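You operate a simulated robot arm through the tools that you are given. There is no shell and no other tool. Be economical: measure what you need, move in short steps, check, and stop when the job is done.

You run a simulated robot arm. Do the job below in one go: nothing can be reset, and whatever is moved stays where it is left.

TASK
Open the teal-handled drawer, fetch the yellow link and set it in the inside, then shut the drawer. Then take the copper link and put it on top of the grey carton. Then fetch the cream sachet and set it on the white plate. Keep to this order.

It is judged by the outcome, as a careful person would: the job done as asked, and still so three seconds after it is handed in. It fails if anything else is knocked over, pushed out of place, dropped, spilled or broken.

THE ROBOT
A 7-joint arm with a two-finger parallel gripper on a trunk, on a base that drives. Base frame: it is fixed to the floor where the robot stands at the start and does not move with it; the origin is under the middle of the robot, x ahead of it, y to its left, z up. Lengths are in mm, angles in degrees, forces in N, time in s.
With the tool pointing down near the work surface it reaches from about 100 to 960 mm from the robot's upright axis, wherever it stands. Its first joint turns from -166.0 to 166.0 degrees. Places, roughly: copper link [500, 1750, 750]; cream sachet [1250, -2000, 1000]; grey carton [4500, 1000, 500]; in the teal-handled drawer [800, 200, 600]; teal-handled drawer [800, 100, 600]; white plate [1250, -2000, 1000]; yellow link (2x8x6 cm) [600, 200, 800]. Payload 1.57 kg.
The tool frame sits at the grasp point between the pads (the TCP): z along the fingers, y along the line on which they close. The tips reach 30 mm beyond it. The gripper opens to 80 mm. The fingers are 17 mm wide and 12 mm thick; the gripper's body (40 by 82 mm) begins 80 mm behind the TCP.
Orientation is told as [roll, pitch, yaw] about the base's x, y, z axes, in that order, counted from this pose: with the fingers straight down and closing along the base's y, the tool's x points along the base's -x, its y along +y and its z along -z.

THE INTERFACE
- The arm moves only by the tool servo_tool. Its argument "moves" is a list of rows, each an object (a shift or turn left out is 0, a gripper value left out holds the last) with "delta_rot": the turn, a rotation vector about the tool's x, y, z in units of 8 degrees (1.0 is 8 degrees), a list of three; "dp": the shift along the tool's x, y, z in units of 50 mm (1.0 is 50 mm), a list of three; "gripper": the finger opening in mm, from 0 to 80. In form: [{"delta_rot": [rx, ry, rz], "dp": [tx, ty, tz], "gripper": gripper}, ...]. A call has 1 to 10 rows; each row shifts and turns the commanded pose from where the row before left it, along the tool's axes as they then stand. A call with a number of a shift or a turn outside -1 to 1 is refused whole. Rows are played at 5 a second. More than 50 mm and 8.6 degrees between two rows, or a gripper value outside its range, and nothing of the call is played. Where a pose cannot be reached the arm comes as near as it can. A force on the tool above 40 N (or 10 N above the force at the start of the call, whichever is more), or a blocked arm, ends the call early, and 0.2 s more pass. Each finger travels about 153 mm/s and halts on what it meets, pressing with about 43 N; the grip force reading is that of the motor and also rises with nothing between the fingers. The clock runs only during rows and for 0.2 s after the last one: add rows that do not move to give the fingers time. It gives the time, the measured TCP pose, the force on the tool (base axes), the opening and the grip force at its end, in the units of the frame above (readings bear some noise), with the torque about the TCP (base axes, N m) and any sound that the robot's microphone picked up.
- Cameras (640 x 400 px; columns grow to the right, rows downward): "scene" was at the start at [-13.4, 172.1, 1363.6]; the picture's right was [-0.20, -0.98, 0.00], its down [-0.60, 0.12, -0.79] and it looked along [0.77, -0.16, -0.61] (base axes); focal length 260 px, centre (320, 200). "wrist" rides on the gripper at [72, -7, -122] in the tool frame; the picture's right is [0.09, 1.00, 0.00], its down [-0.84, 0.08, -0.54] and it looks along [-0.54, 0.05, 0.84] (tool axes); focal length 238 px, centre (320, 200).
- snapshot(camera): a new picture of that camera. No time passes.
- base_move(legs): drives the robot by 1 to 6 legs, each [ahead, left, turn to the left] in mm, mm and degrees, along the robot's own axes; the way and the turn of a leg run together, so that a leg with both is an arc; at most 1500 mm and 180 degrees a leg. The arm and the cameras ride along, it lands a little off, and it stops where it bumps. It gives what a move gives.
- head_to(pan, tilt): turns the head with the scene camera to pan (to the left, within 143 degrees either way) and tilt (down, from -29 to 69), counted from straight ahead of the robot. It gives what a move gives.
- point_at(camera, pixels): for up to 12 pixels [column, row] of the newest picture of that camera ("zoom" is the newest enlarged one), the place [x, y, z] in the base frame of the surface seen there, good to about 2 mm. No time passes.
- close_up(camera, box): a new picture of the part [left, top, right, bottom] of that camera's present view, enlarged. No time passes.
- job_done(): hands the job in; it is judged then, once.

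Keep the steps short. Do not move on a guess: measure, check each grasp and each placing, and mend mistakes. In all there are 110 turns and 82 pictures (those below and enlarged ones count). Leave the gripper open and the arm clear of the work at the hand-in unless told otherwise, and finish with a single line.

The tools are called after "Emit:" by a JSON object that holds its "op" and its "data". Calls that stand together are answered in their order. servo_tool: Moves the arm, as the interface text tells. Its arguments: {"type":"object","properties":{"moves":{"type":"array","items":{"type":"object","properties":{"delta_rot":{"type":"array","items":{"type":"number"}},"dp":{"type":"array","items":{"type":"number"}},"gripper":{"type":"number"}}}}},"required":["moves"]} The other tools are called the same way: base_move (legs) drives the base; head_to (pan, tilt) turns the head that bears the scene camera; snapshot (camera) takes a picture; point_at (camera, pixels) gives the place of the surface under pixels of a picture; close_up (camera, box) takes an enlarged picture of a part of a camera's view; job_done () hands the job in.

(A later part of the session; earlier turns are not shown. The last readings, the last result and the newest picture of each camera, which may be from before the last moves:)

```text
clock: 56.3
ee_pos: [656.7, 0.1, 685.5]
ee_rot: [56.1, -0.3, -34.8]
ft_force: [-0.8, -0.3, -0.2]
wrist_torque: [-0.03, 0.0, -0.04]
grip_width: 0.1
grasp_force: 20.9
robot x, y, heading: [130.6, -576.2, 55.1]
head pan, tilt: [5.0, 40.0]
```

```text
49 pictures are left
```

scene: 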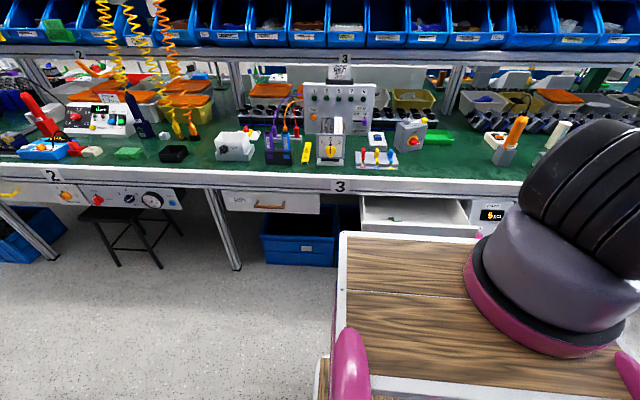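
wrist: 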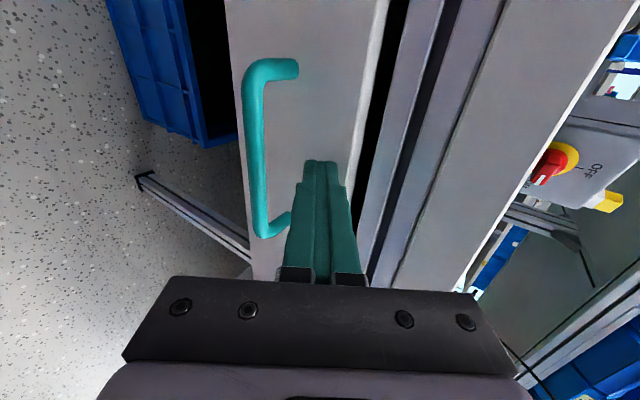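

Emit:
{"op": "servo_tool", "data": {"moves": [{"dp": [0, 0.045, 0.067]}, {"dp": [0, 0.045, 0.067]}, {"dp": [0, 0.045, 0.067]}, {}]}}

Emit:
{"op": "point_at", "data": {"camera": "wrist", "pixels": [[320, 100], [330, 140], [300, 100], [252, 130], [375, 100], [385, 20], [400, 20], [420, 100], [460, 100]]}}

```text
clock: 57.0
ee_pos: [660.6, 4.8, 685.9]
ee_rot: [55.9, -0.1, -34.5]
ft_force: [-6.6, -16.4, 15.7]
wrist_torque: [0.29, -0.13, -0.05]
grip_width: 0.2
grasp_force: 21.4
robot x, y, heading: [131.6, -577.0, 55.0]
head pan, tilt: [5.0, 40.0]
stopped in row 3: the force on the tool passed its limit at 49 N (the readings are from after the stop); the commanded pose is now the measured one
```

```text
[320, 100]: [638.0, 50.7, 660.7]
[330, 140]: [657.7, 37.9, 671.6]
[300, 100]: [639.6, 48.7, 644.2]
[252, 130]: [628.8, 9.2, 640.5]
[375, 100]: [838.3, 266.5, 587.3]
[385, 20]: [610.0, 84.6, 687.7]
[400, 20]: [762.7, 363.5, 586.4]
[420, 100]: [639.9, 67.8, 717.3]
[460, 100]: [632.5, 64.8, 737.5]
```

The drawer hit its closed stop with its face back at s≈412. I'll back away and raise the arm.

Emit:
{"op": "servo_tool", "data": {"moves": [{"dp": [0, -0.28, -0.415]}, {"dp": [0, -0.28, -0.415]}, {"dp": [0, 0.5, -0.335], "gripper": 40}, {"dp": [0, 0.7, -0.47]}, {"dp": [0, 0.7, -0.47]}, {"dp": [0, 0.7, -0.47]}, {"dp": [0, 0.7, -0.47]}, {"dp": [0, 0.7, -0.47]}]}}

Emit:
{"op": "servo_tool", "data": {"moves": [{"delta_rot": [1, 0, 0]}, {"delta_rot": [1, 0, 0]}, {"delta_rot": [1, 0, 0]}, {"delta_rot": [1, 0, 0]}, {"delta_rot": [1, 0, 0]}, {"delta_rot": [1, 0, 0]}, {"delta_rot": [1, 0, 0]}]}}

Emit:
{"op": "head_to", "data": {"pan": 60, "tilt": 30}}

Emit:
{"op": "snapshot", "data": {"camera": "scene"}}

Emit:
{"op": "head_to", "data": {"pan": -30, "tilt": 20}}

Emit:
{"op": "snapshot", "data": {"camera": "scene"}}

```text
clock: 58.8
ee_pos: [632.1, -32.3, 925.0]
ee_rot: [55.9, -0.1, -34.8]
ft_force: [0.3, 0.0, -0.1]
wrist_torque: [0.01, 0.02, 0.0]
grip_width: 40.6
grasp_force: 0.1
robot x, y, heading: [128.3, -577.9, 54.8]
head pan, tilt: [5.0, 40.0]
```

```text
clock: 60.4
ee_pos: [633.6, -39.2, 921.1]
ee_rot: [4.5, -1.5, -34.8]
ft_force: [0.3, 1.3, 0.2]
wrist_torque: [0.0, -0.05, -0.01]
grip_width: 39.9
grasp_force: 0.1
out of reach, approached as far as the arm can: row 5, 6
robot x, y, heading: [129.5, -580.7, 55.1]
head pan, tilt: [5.0, 40.0]
```

```text
clock: 61.7
ee_pos: [634.7, -39.9, 921.4]
ee_rot: [4.6, -1.6, -34.8]
ft_force: [0.8, 1.0, -0.1]
wrist_torque: [0.02, 0.01, 0.01]
grip_width: 40.2
grasp_force: 0.1
robot x, y, heading: [127.3, -581.3, 55.1]
head pan, tilt: [60.0, 30.0]
```

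```text
48 pictures are left
```

scene: 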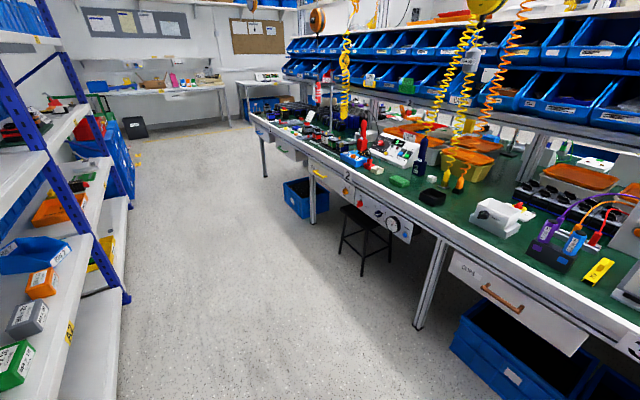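

```text
clock: 63.3
ee_pos: [634.6, -40.0, 921.0]
ee_rot: [4.6, -1.5, -35.1]
ft_force: [-0.6, 0.8, 0.1]
wrist_torque: [0.0, -0.02, 0.03]
grip_width: 40.2
grasp_force: 0.1
robot x, y, heading: [130.2, -577.1, 54.8]
head pan, tilt: [-30.0, 20.0]
```

```text
47 pictures are left
```

scene: 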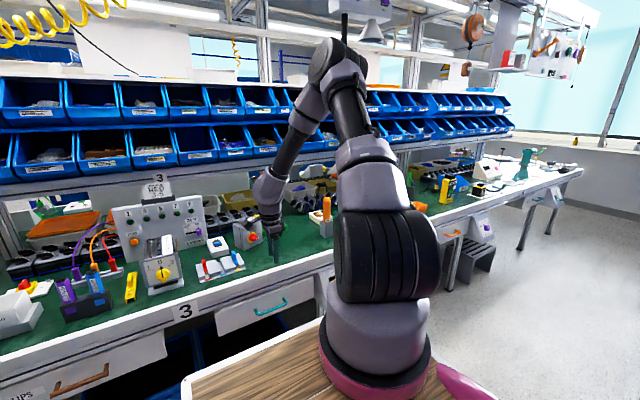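

The drawer is shut. The copper link's listed place lies beyond this bench, so it must be on the far side. I'll measure the bench ends and floor to plan a route around.

Emit:
{"op": "point_at", "data": {"camera": "scene", "pixels": [[582, 172], [570, 165], [523, 248], [550, 235], [600, 230], [630, 300], [500, 100], [460, 270], [600, 200], [512, 130], [530, 140], [635, 215]]}}

Emit:
{"op": "head_to", "data": {"pan": -75, "tilt": 15}}

Emit:
{"op": "snapshot", "data": {"camera": "scene"}}

```text
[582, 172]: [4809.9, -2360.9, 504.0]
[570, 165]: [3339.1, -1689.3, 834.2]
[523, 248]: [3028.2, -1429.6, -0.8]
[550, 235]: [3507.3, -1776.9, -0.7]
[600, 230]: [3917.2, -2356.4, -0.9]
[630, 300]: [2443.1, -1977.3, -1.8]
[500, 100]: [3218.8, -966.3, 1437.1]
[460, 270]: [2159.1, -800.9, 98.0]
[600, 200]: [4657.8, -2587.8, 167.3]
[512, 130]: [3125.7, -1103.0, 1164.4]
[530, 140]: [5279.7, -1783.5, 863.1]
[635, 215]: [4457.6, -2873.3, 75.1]
```

```text
clock: 64.5
ee_pos: [635.7, -39.5, 921.7]
ee_rot: [4.7, -1.5, -35.0]
ft_force: [0.0, -0.8, -0.3]
wrist_torque: [0.03, -0.04, -0.04]
grip_width: 39.6
grasp_force: 0.1
robot x, y, heading: [129.4, -579.4, 55.1]
head pan, tilt: [-75.0, 15.0]
```

```text
46 pictures are left
```

scene: 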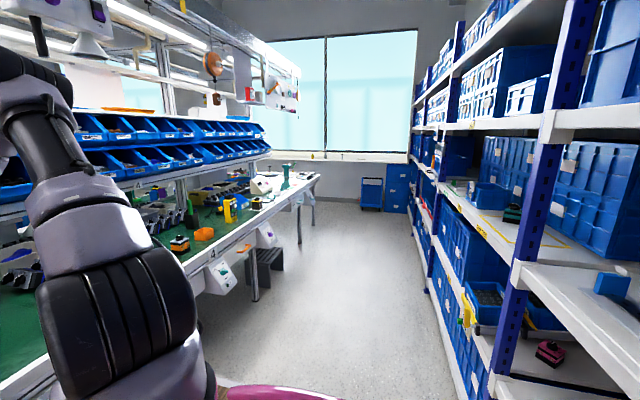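

The right end of the bench is at t≈3700 with a wide gap before the window wall. I'll check the left end too.

Emit:
{"op": "head_to", "data": {"pan": 62, "tilt": 12}}

Emit:
{"op": "close_up", "data": {"camera": "scene", "box": [160, 100, 480, 300]}}

```text
clock: 66.6
ee_pos: [634.2, -39.7, 921.6]
ee_rot: [4.5, -1.4, -35.0]
ft_force: [-0.1, 0.3, -0.2]
wrist_torque: [-0.02, 0.02, 0.01]
grip_width: 39.8
grasp_force: 0.1
robot x, y, heading: [131.8, -583.7, 54.9]
head pan, tilt: [62.0, 12.0]
```

```text
2.00 times, centred on (320, 200) of scene
```

zoom: 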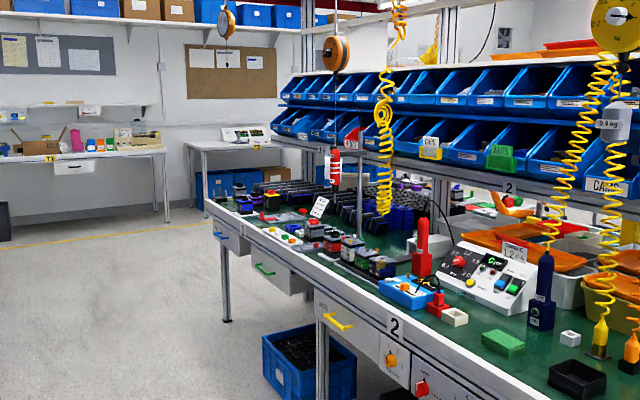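

Emit:
{"op": "point_at", "data": {"camera": "zoom", "pixels": [[207, 203], [226, 318], [155, 220], [190, 145], [205, 215], [255, 150], [282, 95], [50, 240], [247, 175], [300, 110], [270, 170], [20, 222]]}}

```text
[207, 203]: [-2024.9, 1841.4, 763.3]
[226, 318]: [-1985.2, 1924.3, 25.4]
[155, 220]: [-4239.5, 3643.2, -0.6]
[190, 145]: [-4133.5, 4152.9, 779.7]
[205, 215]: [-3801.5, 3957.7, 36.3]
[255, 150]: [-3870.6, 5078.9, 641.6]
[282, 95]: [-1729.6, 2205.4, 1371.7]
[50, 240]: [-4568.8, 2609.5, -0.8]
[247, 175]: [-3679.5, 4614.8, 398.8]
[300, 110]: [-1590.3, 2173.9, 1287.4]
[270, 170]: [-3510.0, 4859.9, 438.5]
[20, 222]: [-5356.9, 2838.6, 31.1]
```

There's a 2.6 m gap beyond the left end of the bench, which is the shorter way round. I'll turn to face along the aisle and look ahead.

Emit:
{"op": "base_move", "data": {"legs": [[0, 0, 91.5]]}}

Emit:
{"op": "head_to", "data": {"pan": 0, "tilt": 25}}

Emit:
{"op": "snapshot", "data": {"camera": "scene"}}

```text
clock: 71.0
ee_pos: [-443.9, -113.7, 921.6]
ee_rot: [4.4, -1.5, 59.3]
ft_force: [-0.1, 1.1, -0.3]
wrist_torque: [-0.01, 0.0, 0.03]
grip_width: 40.0
grasp_force: 0.0
robot x, y, heading: [127.8, -578.3, 149.1]
head pan, tilt: [62.0, 12.0]
```

```text
clock: 72.3
ee_pos: [-444.9, -112.6, 920.9]
ee_rot: [4.5, -1.5, 59.2]
ft_force: [-0.7, 0.4, -1.2]
wrist_torque: [-0.01, -0.01, 0.0]
grip_width: 40.0
grasp_force: 0.0
robot x, y, heading: [130.3, -575.3, 149.2]
head pan, tilt: [0.0, 25.0]
```

```text
44 pictures are left
```

scene: 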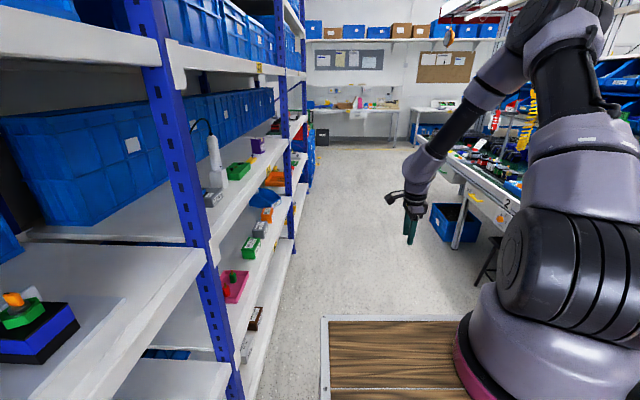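

The heading came out at 149.1. The aisle ahead is clear. I'll correct the heading while driving and shift a little away from the shelf.

Emit:
{"op": "base_move", "data": {"legs": [[0, 0, -2.6], [700, -130, 0], [1500, 0, 0]]}}

Emit:
{"op": "snapshot", "data": {"camera": "scene"}}

```text
clock: 83.7
ee_pos: [-2187.2, 1238.4, 920.7]
ee_rot: [4.5, -1.5, 56.8]
ft_force: [-0.3, 0.0, 0.0]
wrist_torque: [0.02, 0.0, -0.01]
grip_width: 40.1
grasp_force: 0.0
robot x, y, heading: [-1636.6, 750.7, 146.8]
head pan, tilt: [0.0, 25.0]
```

```text
43 pictures are left
```

scene: 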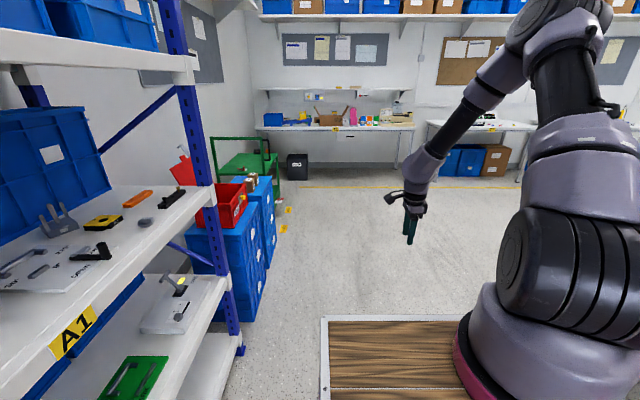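

Emit:
{"op": "base_move", "data": {"legs": [[1200, 0, 0], [500, 0, 0], [0, 0, -88]]}}

Emit:
{"op": "snapshot", "data": {"camera": "scene"}}

```text
clock: 95.9
ee_pos: [-2615.5, 2241.3, 920.2]
ee_rot: [4.5, -1.5, -27.7]
ft_force: [0.3, -0.1, -1.0]
wrist_torque: [-0.02, 0.02, -0.03]
grip_width: 40.0
grasp_force: 0.0
robot x, y, heading: [-3051.9, 1644.9, 62.0]
head pan, tilt: [0.0, 25.0]
```

```text
42 pictures are left
```

scene: 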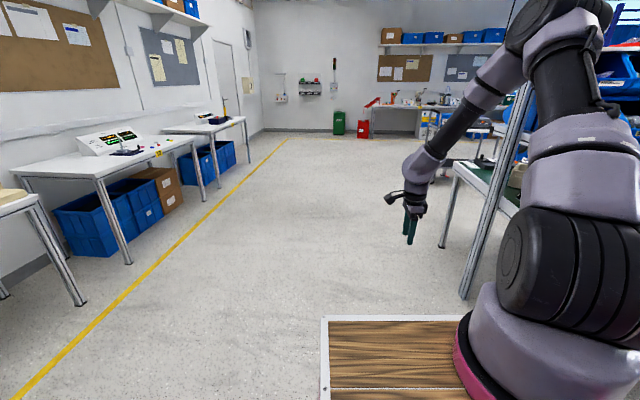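

The way along the bench end is clear. I'll measure the bench's far corners.

Emit:
{"op": "point_at", "data": {"camera": "scene", "pixels": [[456, 168], [443, 245], [466, 295], [500, 180], [510, 150], [490, 160], [470, 110], [360, 140], [375, 105]]}}

Emit:
{"op": "head_to", "data": {"pan": -20, "tilt": 15}}

Emit:
{"op": "snapshot", "data": {"camera": "scene"}}

```text
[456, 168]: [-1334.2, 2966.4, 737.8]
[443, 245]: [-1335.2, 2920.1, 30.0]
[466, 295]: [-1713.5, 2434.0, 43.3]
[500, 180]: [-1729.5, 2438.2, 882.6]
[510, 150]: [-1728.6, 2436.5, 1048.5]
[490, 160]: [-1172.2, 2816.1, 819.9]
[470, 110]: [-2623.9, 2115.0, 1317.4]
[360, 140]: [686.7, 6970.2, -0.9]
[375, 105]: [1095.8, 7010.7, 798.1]
```

```text
clock: 96.7
ee_pos: [-2614.8, 2241.4, 921.3]
ee_rot: [4.5, -1.5, -27.7]
ft_force: [0.1, 0.6, 0.4]
wrist_torque: [0.0, -0.01, -0.03]
grip_width: 39.9
grasp_force: 0.1
robot x, y, heading: [-3049.1, 1642.3, 62.2]
head pan, tilt: [-20.0, 15.0]
```

```text
41 pictures are left
```

scene: 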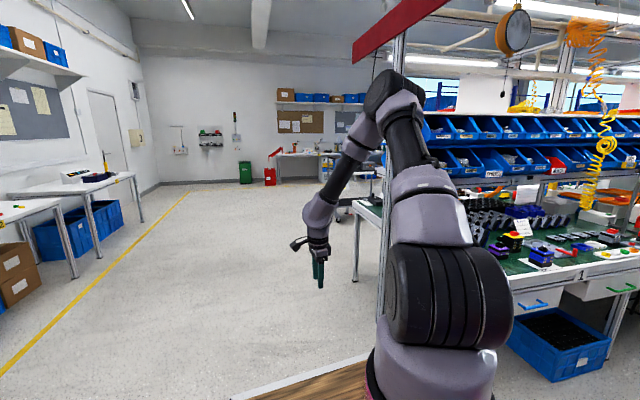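

Both bench corners are known now. I'll drive 2.7 m past the far corner, then turn right along the far side.

Emit:
{"op": "base_move", "data": {"legs": [[0, 0, -5], [1400, 0, 0], [1350, 0, 0], [0, 0, -87]]}}

Emit:
{"op": "head_to", "data": {"pan": 0, "tilt": 18}}

Emit:
{"op": "snapshot", "data": {"camera": "scene"}}

```text
clock: 114.2
ee_pos: [-975.0, 3528.8, 921.0]
ee_rot: [4.5, -1.6, -118.2]
ft_force: [0.0, 0.4, 0.0]
wrist_torque: [0.02, 0.0, 0.02]
grip_width: 40.1
grasp_force: 0.1
robot x, y, heading: [-1569.4, 3965.5, -28.2]
head pan, tilt: [-20.0, 15.0]
```

```text
clock: 115.0
ee_pos: [-975.4, 3528.8, 921.7]
ee_rot: [4.5, -1.5, -118.3]
ft_force: [-0.1, 0.0, 0.0]
wrist_torque: [0.01, -0.01, 0.01]
grip_width: 39.8
grasp_force: 0.1
robot x, y, heading: [-1569.3, 3967.9, -28.1]
head pan, tilt: [0.0, 18.0]
```

```text
40 pictures are left
```

scene: 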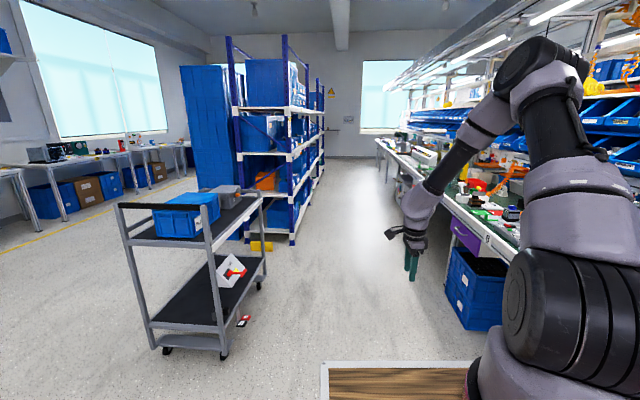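

A cart stands ahead to the left and the bench is on the right. I'll measure the passage.

Emit:
{"op": "point_at", "data": {"camera": "scene", "pixels": [[223, 358], [262, 290], [165, 350], [243, 320], [395, 160], [500, 250], [322, 170], [294, 240], [260, 195]]}}

Emit:
{"op": "head_to", "data": {"pan": -40, "tilt": 20}}

Emit:
{"op": "snapshot", "data": {"camera": "scene"}}

```text
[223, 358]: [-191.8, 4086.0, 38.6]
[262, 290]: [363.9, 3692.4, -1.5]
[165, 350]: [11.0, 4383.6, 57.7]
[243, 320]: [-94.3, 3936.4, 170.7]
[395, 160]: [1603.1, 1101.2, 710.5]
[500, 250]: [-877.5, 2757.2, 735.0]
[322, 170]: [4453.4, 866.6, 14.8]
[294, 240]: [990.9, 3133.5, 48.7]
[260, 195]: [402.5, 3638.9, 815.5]
```

```text
clock: 116.1
ee_pos: [-975.2, 3529.7, 920.0]
ee_rot: [4.6, -1.5, -118.2]
ft_force: [-1.1, 0.8, -0.6]
wrist_torque: [0.03, 0.01, 0.01]
grip_width: 40.0
grasp_force: 0.1
robot x, y, heading: [-1571.7, 3966.3, -28.2]
head pan, tilt: [-40.0, 20.0]
```

```text
39 pictures are left
```

scene: 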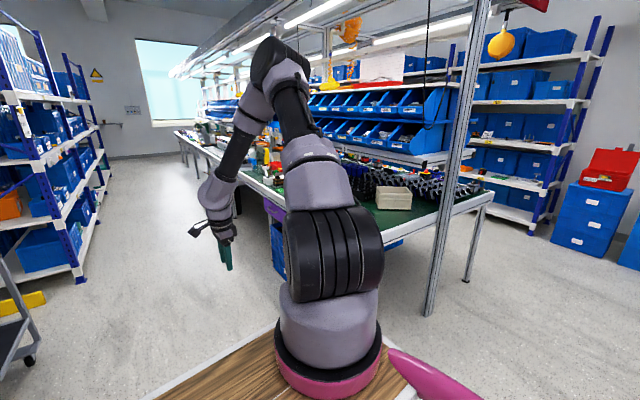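

The aisle on this side is 1.35 m or wider, and I'm 620 mm off the bench edge. I'll drive about 3 m along it, up to the copper link's place.

Emit:
{"op": "base_move", "data": {"legs": [[0, 0, -5.4], [1500, 0, 0], [1500, 0, 0]]}}

Emit:
{"op": "head_to", "data": {"pan": -75, "tilt": 35}}

Emit:
{"op": "snapshot", "data": {"camera": "scene"}}

```text
clock: 131.2
ee_pos: [1427.0, 1694.4, 922.5]
ee_rot: [4.5, -1.5, -126.7]
ft_force: [-0.3, -0.4, 0.0]
wrist_torque: [-0.03, 0.01, 0.04]
grip_width: 39.8
grasp_force: 0.1
robot x, y, heading: [902.3, 2214.1, -36.7]
head pan, tilt: [-40.0, 20.0]
```

```text
clock: 132.2
ee_pos: [1426.6, 1694.3, 920.3]
ee_rot: [4.5, -1.5, -126.7]
ft_force: [0.0, 0.4, 1.0]
wrist_torque: [0.02, 0.0, 0.03]
grip_width: 40.1
grasp_force: 0.0
robot x, y, heading: [906.1, 2216.3, -36.7]
head pan, tilt: [-75.0, 35.0]
```

```text
38 pictures are left
```

scene: 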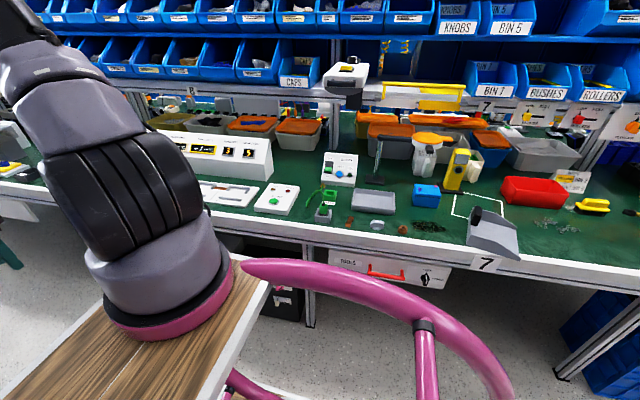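

I'll zoom in on the bench to look for the copper link.

Emit:
{"op": "close_up", "data": {"camera": "scene", "box": [300, 140, 560, 270]}}

Emit:
{"op": "point_at", "data": {"camera": "scene", "pixels": [[350, 222], [402, 229], [375, 225], [240, 200], [490, 245], [430, 225], [330, 215], [600, 235], [200, 200]]}}

```text
2.46 times, centred on (430, 205) of scene
```

zoom: 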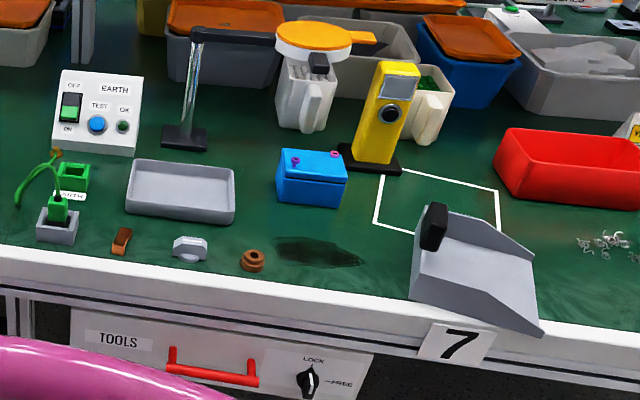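

```text
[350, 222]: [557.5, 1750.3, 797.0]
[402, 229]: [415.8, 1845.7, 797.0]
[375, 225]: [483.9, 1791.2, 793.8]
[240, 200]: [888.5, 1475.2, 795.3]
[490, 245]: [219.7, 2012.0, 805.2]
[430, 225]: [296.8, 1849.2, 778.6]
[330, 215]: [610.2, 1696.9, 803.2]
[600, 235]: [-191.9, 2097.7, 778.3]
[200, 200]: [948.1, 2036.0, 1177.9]
```

The copper link is the small brown piece at zoom (121,240), about (557,1750,797). I'll raise the arm, straighten it, and then turn to face the bench.

Emit:
{"op": "servo_tool", "data": {"moves": [{"dp": [0, 0, -0.9]}, {"dp": [0, 0, -0.9]}, {"dp": [0, 0, -0.9]}, {"dp": [0, 0, -0.9]}, {"delta_rot": [0.56, 0, 0]}]}}

Emit:
{"op": "base_move", "data": {"legs": [[60, 60, 0], [0, 0, -84.5]]}}

Emit:
{"op": "head_to", "data": {"pan": 0, "tilt": 45}}

Emit:
{"op": "snapshot", "data": {"camera": "scene"}}

```text
clock: 133.4
ee_pos: [1418.0, 1708.8, 1100.8]
ee_rot: [0.0, -1.5, -126.6]
ft_force: [0.5, -0.6, 0.0]
wrist_torque: [0.01, -0.03, -0.02]
grip_width: 40.1
grasp_force: 0.0
robot x, y, heading: [906.0, 2219.0, -36.7]
head pan, tilt: [-75.0, 35.0]
```

```text
clock: 138.1
ee_pos: [529.4, 1665.4, 1101.1]
ee_rot: [0.1, -1.6, 148.7]
ft_force: [-0.7, -1.2, -0.4]
wrist_torque: [0.02, -0.01, 0.0]
grip_width: 39.9
grasp_force: 0.0
robot x, y, heading: [987.5, 2225.6, -121.5]
head pan, tilt: [-75.0, 35.0]
```

```text
clock: 139.6
ee_pos: [529.9, 1664.8, 1100.9]
ee_rot: [0.1, -1.6, 148.8]
ft_force: [-0.8, 0.1, 0.2]
wrist_torque: [0.01, 0.01, -0.02]
grip_width: 40.0
grasp_force: 0.1
robot x, y, heading: [986.0, 2222.8, -121.4]
head pan, tilt: [0.0, 45.0]
```

```text
36 pictures are left
```

scene: 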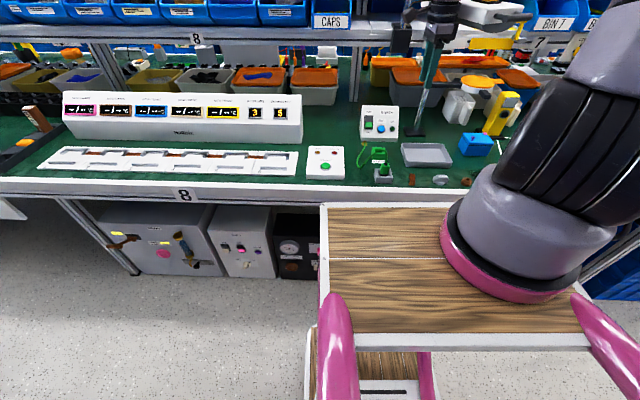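

The arm stands nearly above the link. I'll use the wrist view.

Emit:
{"op": "snapshot", "data": {"camera": "wrist"}}

Emit:
{"op": "close_up", "data": {"camera": "scene", "box": [350, 140, 490, 210]}}

```text
35 pictures are left
```

wrist: 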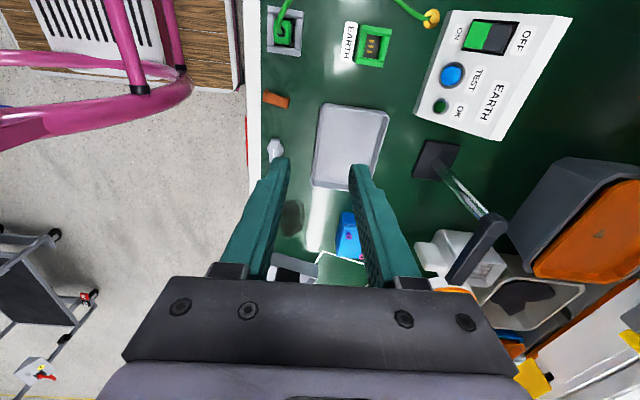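

```text
4.57 times, centred on (420, 175) of scene
```

zoom: 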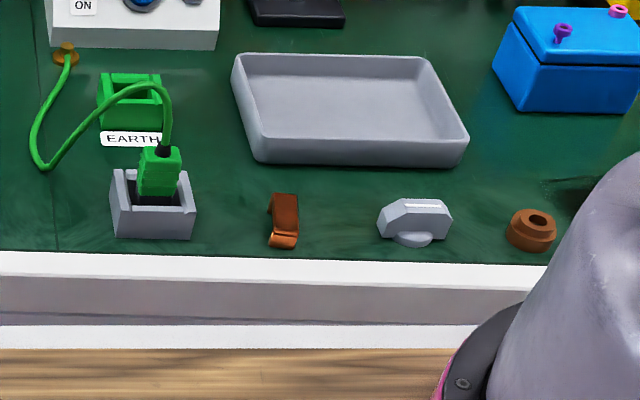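

Emit:
{"op": "close_up", "data": {"camera": "wrist", "box": [240, 70, 320, 130]}}

Emit:
{"op": "point_at", "data": {"camera": "wrist", "pixels": [[265, 98], [275, 100], [285, 103], [275, 95], [275, 106], [258, 100], [300, 100], [275, 152], [285, 45], [258, 130]]}}

```text
6.67 times, centred on (280, 100) of wrist
```

zoom: 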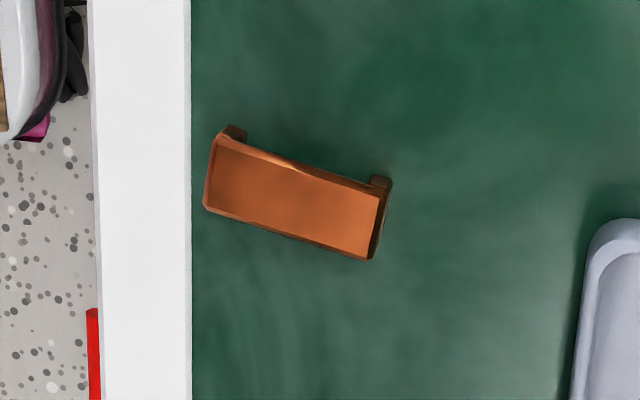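

```text
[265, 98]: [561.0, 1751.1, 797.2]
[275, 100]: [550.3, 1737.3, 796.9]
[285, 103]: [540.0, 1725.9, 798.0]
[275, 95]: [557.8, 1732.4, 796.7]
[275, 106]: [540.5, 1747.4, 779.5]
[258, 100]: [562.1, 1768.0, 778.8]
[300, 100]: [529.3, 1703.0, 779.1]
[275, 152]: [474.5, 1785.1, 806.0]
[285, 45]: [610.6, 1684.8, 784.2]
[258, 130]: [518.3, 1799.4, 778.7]
```

It's an inverted-U strip with its top at z 797. I'll measure its corners in the zoom for exact angle and length.

Emit:
{"op": "point_at", "data": {"camera": "zoom", "pixels": [[220, 145], [212, 203], [362, 250], [378, 195], [295, 200], [216, 175], [370, 222], [310, 172], [285, 228]]}}

```text
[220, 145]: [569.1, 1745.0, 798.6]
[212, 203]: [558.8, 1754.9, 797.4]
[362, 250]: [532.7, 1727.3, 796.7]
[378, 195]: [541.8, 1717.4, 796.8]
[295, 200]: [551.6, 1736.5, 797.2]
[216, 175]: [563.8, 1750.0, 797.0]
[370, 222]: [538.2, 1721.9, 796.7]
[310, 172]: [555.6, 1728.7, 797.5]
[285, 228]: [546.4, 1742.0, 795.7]
```

The long axis points along (-0.673,-0.739), the length is about 42 mm, and the centre is (551,1736). I'll turn 11° to match, centre over it and go down to z about 870 with the fingers at 64 mm.

Emit:
{"op": "servo_tool", "data": {"moves": [{"dp": [-0.185, -0.72, 0], "gripper": 64}, {"dp": [-0.185, -0.72, 0]}, {"delta_rot": [0, 0.2, 0.69]}, {"delta_rot": [0, 0, 0.69]}, {"dp": [0, 0, 0.9]}, {"dp": [0, 0, 0.9]}, {"dp": [0, 0, 0.9]}, {"dp": [0, 0, 0.9]}, {"dp": [0, 0, 0.9]}, {}]}}

Emit:
{"op": "snapshot", "data": {"camera": "wrist"}}

```text
clock: 141.8
ee_pos: [552.4, 1732.1, 876.6]
ee_rot: [0.2, 0.1, 137.7]
ft_force: [0.0, 0.0, 0.4]
wrist_torque: [-0.01, -0.03, 0.01]
grip_width: 64.0
grasp_force: 0.2
robot x, y, heading: [985.9, 2227.4, -121.1]
head pan, tilt: [0.0, 45.0]
```

```text
32 pictures are left
```

wrist: 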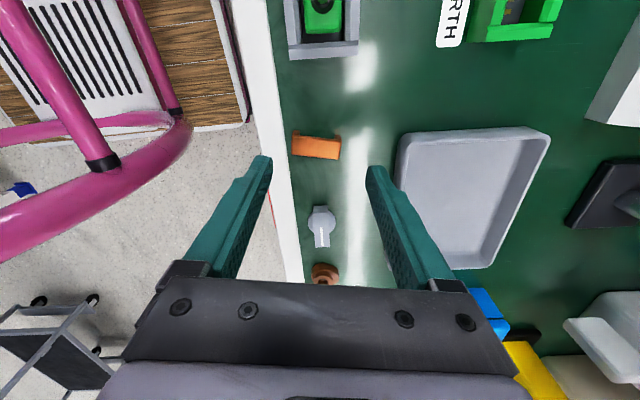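

Emit:
{"op": "point_at", "data": {"camera": "wrist", "pixels": [[294, 145], [316, 146], [339, 148], [316, 138], [316, 154], [400, 150], [398, 175], [278, 148], [320, 210], [312, 240]]}}

```text
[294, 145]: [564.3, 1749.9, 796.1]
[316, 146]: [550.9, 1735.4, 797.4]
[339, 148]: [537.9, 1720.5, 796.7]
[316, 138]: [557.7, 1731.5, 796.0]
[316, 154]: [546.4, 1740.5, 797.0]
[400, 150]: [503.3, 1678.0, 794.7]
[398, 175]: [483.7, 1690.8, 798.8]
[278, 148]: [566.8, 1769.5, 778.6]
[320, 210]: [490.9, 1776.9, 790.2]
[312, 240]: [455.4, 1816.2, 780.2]
```

Centre confirmed at (551.2,1735.5), and the tray is 30 mm clear of the finger. I'll correct 3 mm, go down to z≈811 and close.

Emit:
{"op": "servo_tool", "data": {"moves": [{"dp": [-0.064, -0.034, 0.3]}, {"dp": [0, 0, 0.5]}, {"dp": [0, 0, 0.35]}, {"dp": [0, 0, 0.15]}, {"gripper": 64}, {"gripper": 36}, {"gripper": 36}, {"gripper": 36}]}}

Emit:
{"op": "snapshot", "data": {"camera": "wrist"}}

```text
clock: 143.6
ee_pos: [550.2, 1737.6, 811.1]
ee_rot: [0.2, 0.1, 137.7]
ft_force: [0.1, -0.5, 0.4]
wrist_torque: [-0.02, -0.01, 0.0]
grip_width: 42.7
grasp_force: 42.9
robot x, y, heading: [985.8, 2224.4, -121.5]
head pan, tilt: [0.0, 45.0]
```

```text
31 pictures are left
```

wrist: 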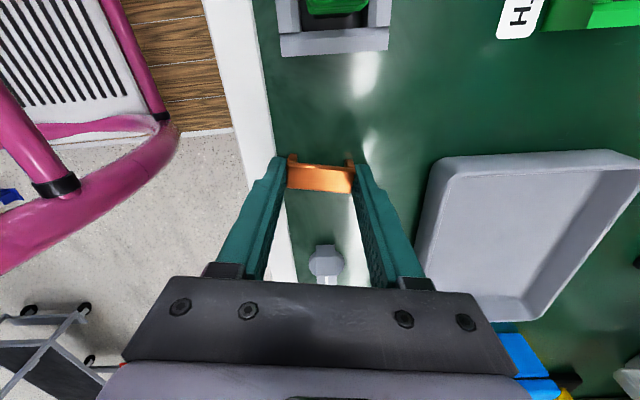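

Gripped at 42.7 mm. I'll lift and check.

Emit:
{"op": "servo_tool", "data": {"moves": [{"dp": [0, 0, -0.3]}, {"dp": [0, 0, -0.7]}, {"dp": [0, 0, -0.9]}, {"dp": [0, 0, -0.9]}, {"dp": [0, 0, -0.9]}, {"dp": [0, 0, -0.9]}, {"dp": [0, 0, -0.9]}, {}]}}

Emit:
{"op": "close_up", "data": {"camera": "wrist", "box": [220, 100, 440, 240]}}

Emit:
{"op": "head_to", "data": {"pan": 90, "tilt": 20}}

Emit:
{"op": "snapshot", "data": {"camera": "scene"}}

```text
clock: 145.4
ee_pos: [549.7, 1739.5, 1087.8]
ee_rot: [0.0, 0.1, 137.7]
ft_force: [-1.4, -0.4, -1.3]
wrist_torque: [0.0, -0.01, 0.0]
grip_width: 36.1
grasp_force: 0.0
robot x, y, heading: [991.5, 2220.9, -121.3]
head pan, tilt: [0.0, 45.0]
```

```text
2.86 times, centred on (330, 170) of wrist
```

zoom: 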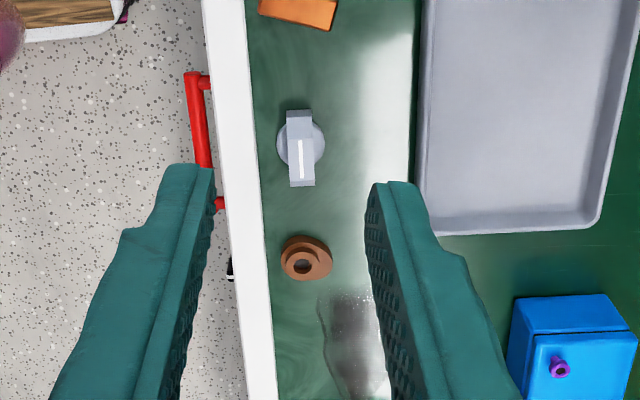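

```text
clock: 147.0
ee_pos: [550.8, 1738.2, 1087.3]
ee_rot: [0.1, 0.1, 137.7]
ft_force: [0.2, -0.4, 0.5]
wrist_torque: [0.04, 0.03, 0.0]
grip_width: 35.5
grasp_force: 0.1
robot x, y, heading: [985.4, 2223.6, -121.0]
head pan, tilt: [90.0, 20.0]
```

```text
29 pictures are left
```

scene: 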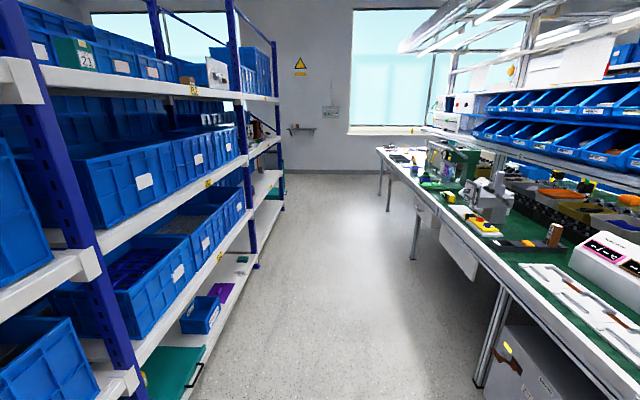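

The link slipped out and still lies on the bench. I'll look at how it lies now.

Emit:
{"op": "close_up", "data": {"camera": "wrist", "box": [280, 60, 380, 130]}}

Emit:
{"op": "point_at", "data": {"camera": "zoom", "pixels": [[200, 160], [240, 180], [280, 200], [200, 200], [260, 250], [300, 230], [150, 200], [320, 200]]}}

```text
5.71 times, centred on (330, 95) of wrist
```

zoom: 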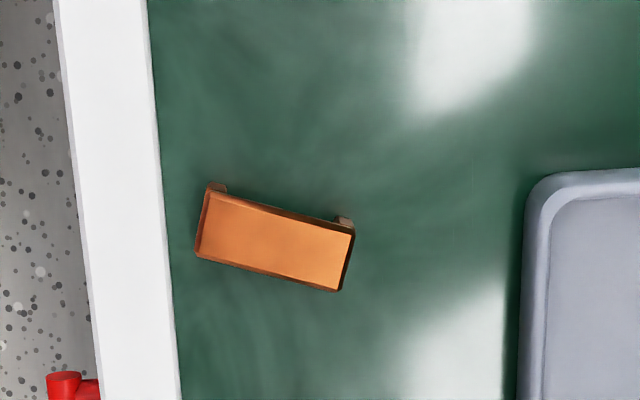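

```text
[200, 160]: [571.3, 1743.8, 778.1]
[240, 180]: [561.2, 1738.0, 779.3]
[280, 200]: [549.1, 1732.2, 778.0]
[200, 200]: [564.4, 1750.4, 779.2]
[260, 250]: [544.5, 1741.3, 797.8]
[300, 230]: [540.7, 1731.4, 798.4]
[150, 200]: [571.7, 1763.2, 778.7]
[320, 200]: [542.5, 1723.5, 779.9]
```

It stands upright as before. This time I'll grip across its width. I'll measure the corners.

Emit:
{"op": "point_at", "data": {"camera": "zoom", "pixels": [[212, 198], [203, 250], [335, 286], [347, 236], [275, 242], [207, 224], [342, 262], [282, 217], [270, 266]]}}

```text
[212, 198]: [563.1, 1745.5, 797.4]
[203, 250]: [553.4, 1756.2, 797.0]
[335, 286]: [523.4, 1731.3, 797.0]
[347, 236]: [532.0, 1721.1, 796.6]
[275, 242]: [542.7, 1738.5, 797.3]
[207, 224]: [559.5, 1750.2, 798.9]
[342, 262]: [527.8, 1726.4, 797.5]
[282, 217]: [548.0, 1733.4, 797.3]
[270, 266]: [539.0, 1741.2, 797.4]
```

Now the long axis points along (-0.80,-0.60), with its centre at (543,1738). I'll turn the tool by 79° to close across the 18 mm width, then descend to z≈880 and check.

Emit:
{"op": "servo_tool", "data": {"moves": [{"delta_rot": [0, 0, -1], "gripper": 40}, {"delta_rot": [0, 0, -1]}, {"delta_rot": [0, 0, -1]}, {"delta_rot": [0, 0, -1]}, {"delta_rot": [0, 0, -1]}, {"delta_rot": [0, 0, -1]}, {"delta_rot": [0, 0, -1]}, {"delta_rot": [0, 0, -1]}, {"delta_rot": [0, 0, -1]}, {"delta_rot": [0, 0, -0.9], "dp": [-0.12, -0.09, 0]}]}}

Emit:
{"op": "servo_tool", "data": {"moves": [{"dp": [0, 0, 0.9]}, {"dp": [0, 0, 0.9]}, {"dp": [0, 0, 0.9]}, {"dp": [0, 0, 0.9]}, {"dp": [0, 0, 0.5]}, {}]}}

Emit:
{"op": "snapshot", "data": {"camera": "wrist"}}

```text
clock: 149.2
ee_pos: [542.2, 1743.1, 1085.8]
ee_rot: [0.0, 0.0, -142.8]
ft_force: [0.3, 0.3, 0.4]
wrist_torque: [0.02, 0.02, -0.03]
grip_width: 40.1
grasp_force: 0.1
robot x, y, heading: [986.5, 2225.1, -121.1]
head pan, tilt: [90.0, 20.0]
```

```text
clock: 150.6
ee_pos: [543.9, 1741.6, 881.8]
ee_rot: [0.1, 0.0, -143.1]
ft_force: [-0.1, 0.1, 0.2]
wrist_torque: [0.01, 0.0, 0.0]
grip_width: 40.2
grasp_force: 0.0
robot x, y, heading: [984.7, 2223.7, -121.2]
head pan, tilt: [90.0, 20.0]
```

```text
27 pictures are left
```

wrist: 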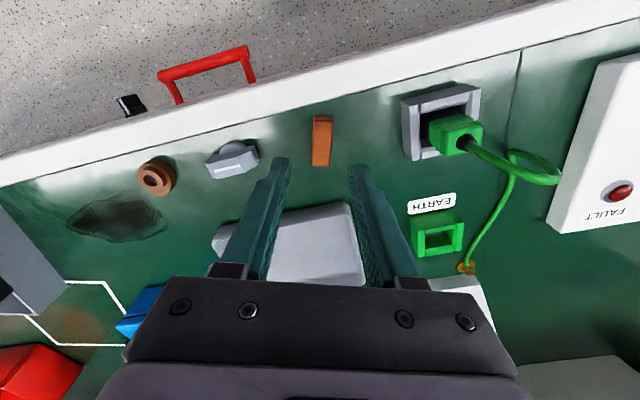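

Emit:
{"op": "point_at", "data": {"camera": "wrist", "pixels": [[314, 140], [321, 140], [328, 140], [322, 118], [321, 162], [321, 150], [250, 160], [405, 150], [335, 206]]}}

```text
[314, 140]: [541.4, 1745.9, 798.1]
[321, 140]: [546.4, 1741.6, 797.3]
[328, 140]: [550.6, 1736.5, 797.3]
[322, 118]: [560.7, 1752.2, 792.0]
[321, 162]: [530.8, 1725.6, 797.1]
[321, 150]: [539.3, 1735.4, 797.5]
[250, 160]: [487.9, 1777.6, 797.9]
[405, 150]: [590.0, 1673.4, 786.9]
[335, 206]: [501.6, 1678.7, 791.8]
```

The link is turned about 5° from the tool, with its centre at (545.5,1738.5). I'll correct that, go down to z≈809.5 and close.

Emit:
{"op": "servo_tool", "data": {"moves": [{"delta_rot": [0, 0, -0.6]}, {"dp": [-0.02, 0.068, 0.4]}, {"dp": [0, 0, 0.5]}, {"dp": [0, 0, 0.4]}, {"dp": [0, 0, 0.14]}, {"gripper": 40}, {"gripper": 8}, {"gripper": 8}, {"gripper": 8}]}}

Emit:
{"op": "close_up", "data": {"camera": "wrist", "box": [220, 100, 440, 240]}}

```text
clock: 152.6
ee_pos: [545.0, 1734.0, 809.9]
ee_rot: [0.2, 0.0, -138.3]
ft_force: [-1.9, 1.7, 6.2]
wrist_torque: [0.14, -0.04, 0.05]
grip_width: 16.8
grasp_force: 31.9
robot x, y, heading: [990.7, 2223.7, -121.2]
head pan, tilt: [90.0, 20.0]
```

```text
2.86 times, centred on (330, 170) of wrist
```

zoom: 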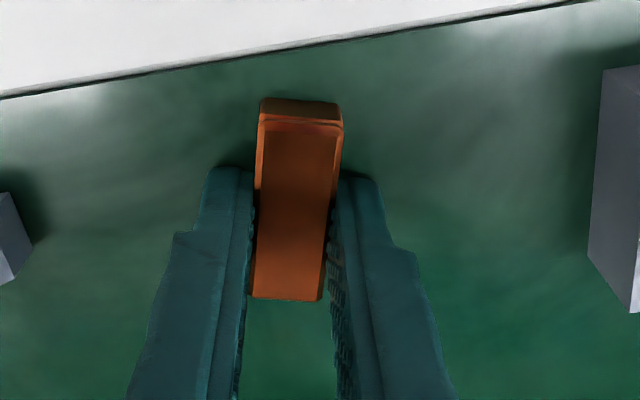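

It's gripped across the width at 16.8 mm. I'll lift slowly and watch the opening.

Emit:
{"op": "servo_tool", "data": {"moves": [{"dp": [0, 0, -0.1]}, {"dp": [0, 0, -0.2]}, {"dp": [0, 0, -0.3]}, {"dp": [0, 0, -0.4]}, {}]}}

Emit:
{"op": "close_up", "data": {"camera": "wrist", "box": [220, 60, 440, 240]}}

```text
clock: 153.8
ee_pos: [545.4, 1737.4, 861.1]
ee_rot: [0.1, -0.1, -138.2]
ft_force: [-0.2, 0.2, -0.1]
wrist_torque: [0.0, 0.03, 0.03]
grip_width: 16.7
grasp_force: 32.5
robot x, y, heading: [986.4, 2223.1, -121.2]
head pan, tilt: [90.0, 20.0]
```

```text
2.22 times, centred on (330, 150) of wrist
```

zoom: 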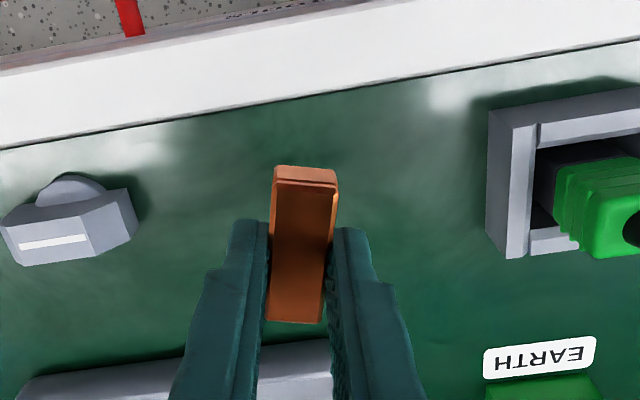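

The link is held firmly. I'll raise it and turn left to face along the aisle toward the carton.

Emit:
{"op": "servo_tool", "data": {"moves": [{"dp": [0, 0, -0.7]}, {"dp": [0, 0, -0.9]}, {"dp": [0, 0, -0.9]}, {"dp": [0, 0, -0.9]}, {"dp": [0, 0, -0.9]}]}}

Emit:
{"op": "base_move", "data": {"legs": [[-50, 0, 0], [0, 0, 85]]}}

Emit:
{"op": "head_to", "data": {"pan": 8, "tilt": 15}}

Emit:
{"op": "snapshot", "data": {"camera": "scene"}}

```text
clock: 155.0
ee_pos: [546.5, 1740.4, 1079.4]
ee_rot: [0.2, 0.0, -138.1]
ft_force: [-0.9, -0.5, -0.2]
wrist_torque: [0.01, -0.05, 0.0]
grip_width: 16.7
grasp_force: 32.3
robot x, y, heading: [984.6, 2224.3, -121.2]
head pan, tilt: [90.0, 20.0]
```

```text
clock: 159.7
ee_pos: [1474.1, 1802.1, 1080.0]
ee_rot: [0.1, -0.1, -51.2]
ft_force: [0.0, 0.7, -0.3]
wrist_torque: [0.01, 0.01, 0.02]
grip_width: 16.9
grasp_force: 31.6
robot x, y, heading: [1012.4, 2271.5, -34.3]
head pan, tilt: [90.0, 20.0]
```

```text
clock: 161.2
ee_pos: [1474.1, 1802.1, 1080.0]
ee_rot: [0.1, -0.2, -51.2]
ft_force: [-0.5, 0.2, 0.7]
wrist_torque: [0.0, 0.01, 0.02]
grip_width: 16.9
grasp_force: 32.3
robot x, y, heading: [1009.7, 2263.6, -34.0]
head pan, tilt: [8.0, 15.0]
```

```text
24 pictures are left
```

scene: 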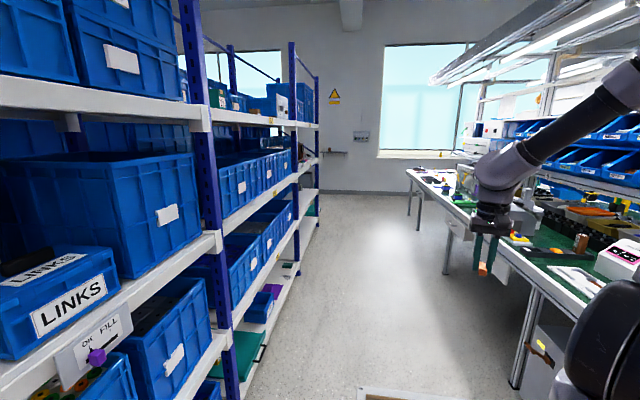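

The aisle is clear. I'll drive 3.45 m along it and look left at the rack.

Emit:
{"op": "base_move", "data": {"legs": [[1500, 0, 0], [1500, 0, 0], [450, 0, 0]]}}

Emit:
{"op": "head_to", "data": {"pan": 80, "tilt": 35}}

Emit:
{"op": "snapshot", "data": {"camera": "scene"}}

```text
clock: 178.2
ee_pos: [4439.9, -76.8, 1080.3]
ee_rot: [0.1, -0.1, -48.1]
ft_force: [0.0, 1.2, -0.4]
wrist_torque: [0.05, -0.01, 0.01]
grip_width: 16.5
grasp_force: 31.9
robot x, y, heading: [3957.3, 363.2, -31.1]
head pan, tilt: [8.0, 15.0]
```

```text
clock: 179.7
ee_pos: [4440.3, -76.3, 1079.8]
ee_rot: [0.1, -0.1, -48.2]
ft_force: [0.6, 0.0, -0.3]
wrist_torque: [0.0, -0.01, -0.01]
grip_width: 16.7
grasp_force: 32.3
robot x, y, heading: [3958.8, 363.1, -31.3]
head pan, tilt: [80.0, 35.0]
```

```text
23 pictures are left
```

scene: 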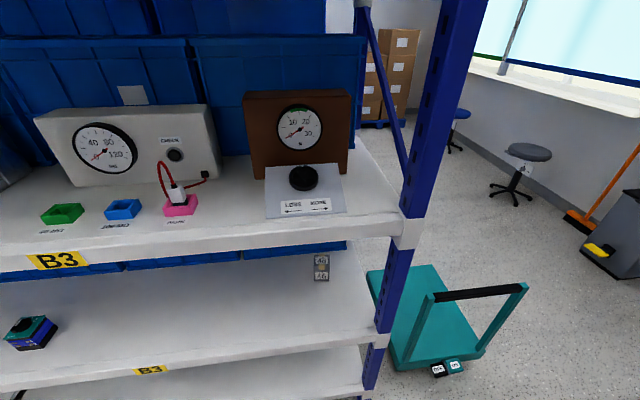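

I'm near the end of the rack. A small box stands at (321,268), so I'll zoom in and measure.

Emit:
{"op": "close_up", "data": {"camera": "scene", "box": [260, 230, 480, 380]}}

Emit:
{"op": "point_at", "data": {"camera": "scene", "pixels": [[321, 262], [321, 275], [440, 367], [30, 335], [330, 310], [420, 300], [400, 360], [200, 270], [405, 230], [300, 215]]}}

```text
2.67 times, centred on (370, 305) of scene
```

zoom: 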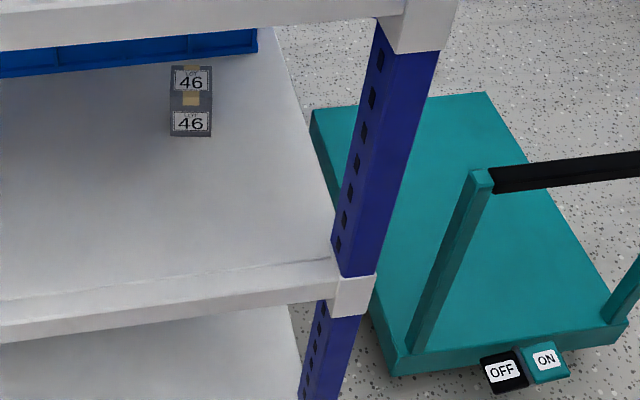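

```text
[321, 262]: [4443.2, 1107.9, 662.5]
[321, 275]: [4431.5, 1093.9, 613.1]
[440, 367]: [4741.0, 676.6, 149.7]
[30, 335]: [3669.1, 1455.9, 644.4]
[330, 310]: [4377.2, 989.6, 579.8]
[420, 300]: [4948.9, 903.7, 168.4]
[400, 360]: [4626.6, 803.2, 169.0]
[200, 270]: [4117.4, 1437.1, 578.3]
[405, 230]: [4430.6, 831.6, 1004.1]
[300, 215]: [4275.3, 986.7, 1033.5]
```

The grey carton (LOT 46) is at (4437,1100), top z≈662, on the middle shelf with another shelf above at z≈1000. A vertical hand won't fit there, so I need a tilted hand, and the link must be re-gripped at that tilt so it stays level. I'll look at the bench behind me for a free spot near its edge.

Emit:
{"op": "head_to", "data": {"pan": -100, "tilt": 30}}

Emit:
{"op": "snapshot", "data": {"camera": "scene"}}

```text
clock: 182.3
ee_pos: [4441.7, -77.0, 1078.5]
ee_rot: [0.1, 0.0, -48.1]
ft_force: [0.6, 0.4, 0.5]
wrist_torque: [0.04, -0.03, 0.0]
grip_width: 16.7
grasp_force: 31.7
robot x, y, heading: [3958.4, 364.2, -31.3]
head pan, tilt: [-100.0, 30.0]
```

```text
21 pictures are left
```

scene: 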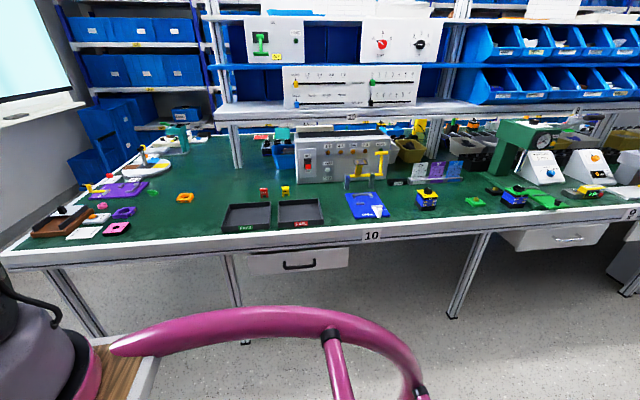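

There's an empty stretch of bench edge around (175,232). I'll measure it.

Emit:
{"op": "point_at", "data": {"camera": "scene", "pixels": [[175, 230], [200, 225], [150, 232], [175, 243], [117, 230], [222, 228], [185, 198], [120, 248]]}}

```text
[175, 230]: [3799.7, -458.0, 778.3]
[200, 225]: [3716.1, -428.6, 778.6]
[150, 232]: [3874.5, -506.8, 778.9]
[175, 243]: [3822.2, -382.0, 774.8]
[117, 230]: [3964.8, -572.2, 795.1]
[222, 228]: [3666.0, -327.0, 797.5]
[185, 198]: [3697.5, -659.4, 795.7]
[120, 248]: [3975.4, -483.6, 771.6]
```

The empty spot at (3806,-441) is near the edge and 180 mm from its neighbours. I'll drive to stand facing it.

Emit:
{"op": "base_move", "data": {"legs": [[416, 45, 0], [0, 0, -89.5]]}}

Emit:
{"op": "head_to", "data": {"pan": 0, "tilt": 40}}

```text
clock: 188.7
ee_pos: [3912.1, -311.7, 1079.7]
ee_rot: [0.1, -0.2, -136.6]
ft_force: [-0.5, 0.4, -0.4]
wrist_torque: [-0.01, 0.02, -0.01]
grip_width: 16.7
grasp_force: 32.2
robot x, y, heading: [4339.5, 184.6, -119.6]
head pan, tilt: [-100.0, 30.0]
```

```text
clock: 190.5
ee_pos: [3911.8, -310.2, 1080.1]
ee_rot: [0.2, -0.2, -136.7]
ft_force: [-1.0, 0.1, -0.2]
wrist_torque: [-0.04, 0.02, 0.01]
grip_width: 16.4
grasp_force: 31.8
robot x, y, heading: [4335.7, 184.4, -119.6]
head pan, tilt: [0.0, 40.0]
```

I'll straighten the tool, go over the spot, and lower the link to just above the bench.

Emit:
{"op": "servo_tool", "data": {"moves": [{"delta_rot": [0, 0, -1]}, {"delta_rot": [0, 0, -1]}, {"delta_rot": [0, 0, -0.14]}, {"dp": [-0.83, -0.14, 0]}, {"dp": [-0.83, -0.14, 0]}, {"dp": [-0.83, -0.14, 0]}, {"dp": [-0.83, -0.14, 0]}, {"dp": [0, 0, 0.9]}, {"dp": [0, 0, 0.9]}, {"dp": [0, 0, 0.9]}]}}

Emit:
{"op": "snapshot", "data": {"camera": "wrist"}}

```text
clock: 192.7
ee_pos: [3804.2, -439.5, 945.2]
ee_rot: [0.1, -0.2, -119.6]
ft_force: [0.8, -0.3, -0.8]
wrist_torque: [-0.02, 0.01, -0.01]
grip_width: 16.5
grasp_force: 32.4
robot x, y, heading: [4337.6, 186.7, -119.6]
head pan, tilt: [0.0, 40.0]
```

```text
20 pictures are left
```

wrist: 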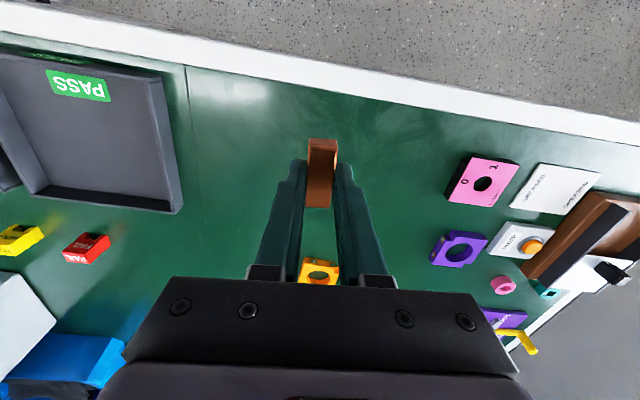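

Emit:
{"op": "servo_tool", "data": {"moves": [{"dp": [0, 0, 0.9]}, {"dp": [0, 0, 0.9]}, {"dp": [0, 0, 0.5]}, {"dp": [0, 0, 0.25]}, {"dp": [0, 0, 0.08]}, {"dp": [0, 0, 0.04]}, {}]}}

```text
clock: 194.3
ee_pos: [3805.0, -442.8, 810.9]
ee_rot: [0.1, -0.1, -119.6]
ft_force: [-0.5, 0.0, -0.4]
wrist_torque: [-0.01, 0.02, 0.01]
grip_width: 16.7
grasp_force: 32.1
robot x, y, heading: [4336.6, 181.6, -119.7]
head pan, tilt: [0.0, 40.0]
```

Emit:
{"op": "servo_tool", "data": {"moves": [{"dp": [0, 0, 0.02]}, {"gripper": 22}, {"gripper": 40}, {"gripper": 40}, {"dp": [0, 0, -0.4]}, {"dp": [0, 0, -0.8]}, {}]}}

Emit:
{"op": "snapshot", "data": {"camera": "wrist"}}

```text
clock: 195.9
ee_pos: [3802.4, -443.9, 874.2]
ee_rot: [0.2, -0.1, -119.5]
ft_force: [0.6, -0.3, 0.2]
wrist_torque: [-0.04, 0.02, -0.01]
grip_width: 40.0
grasp_force: 0.0
robot x, y, heading: [4339.3, 182.3, -119.9]
head pan, tilt: [0.0, 40.0]
```

```text
19 pictures are left
```

wrist: 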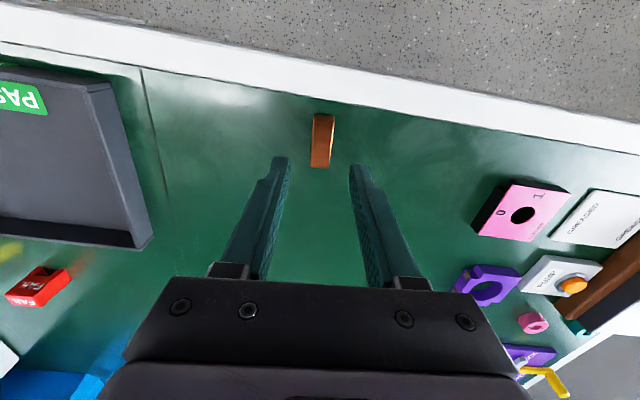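

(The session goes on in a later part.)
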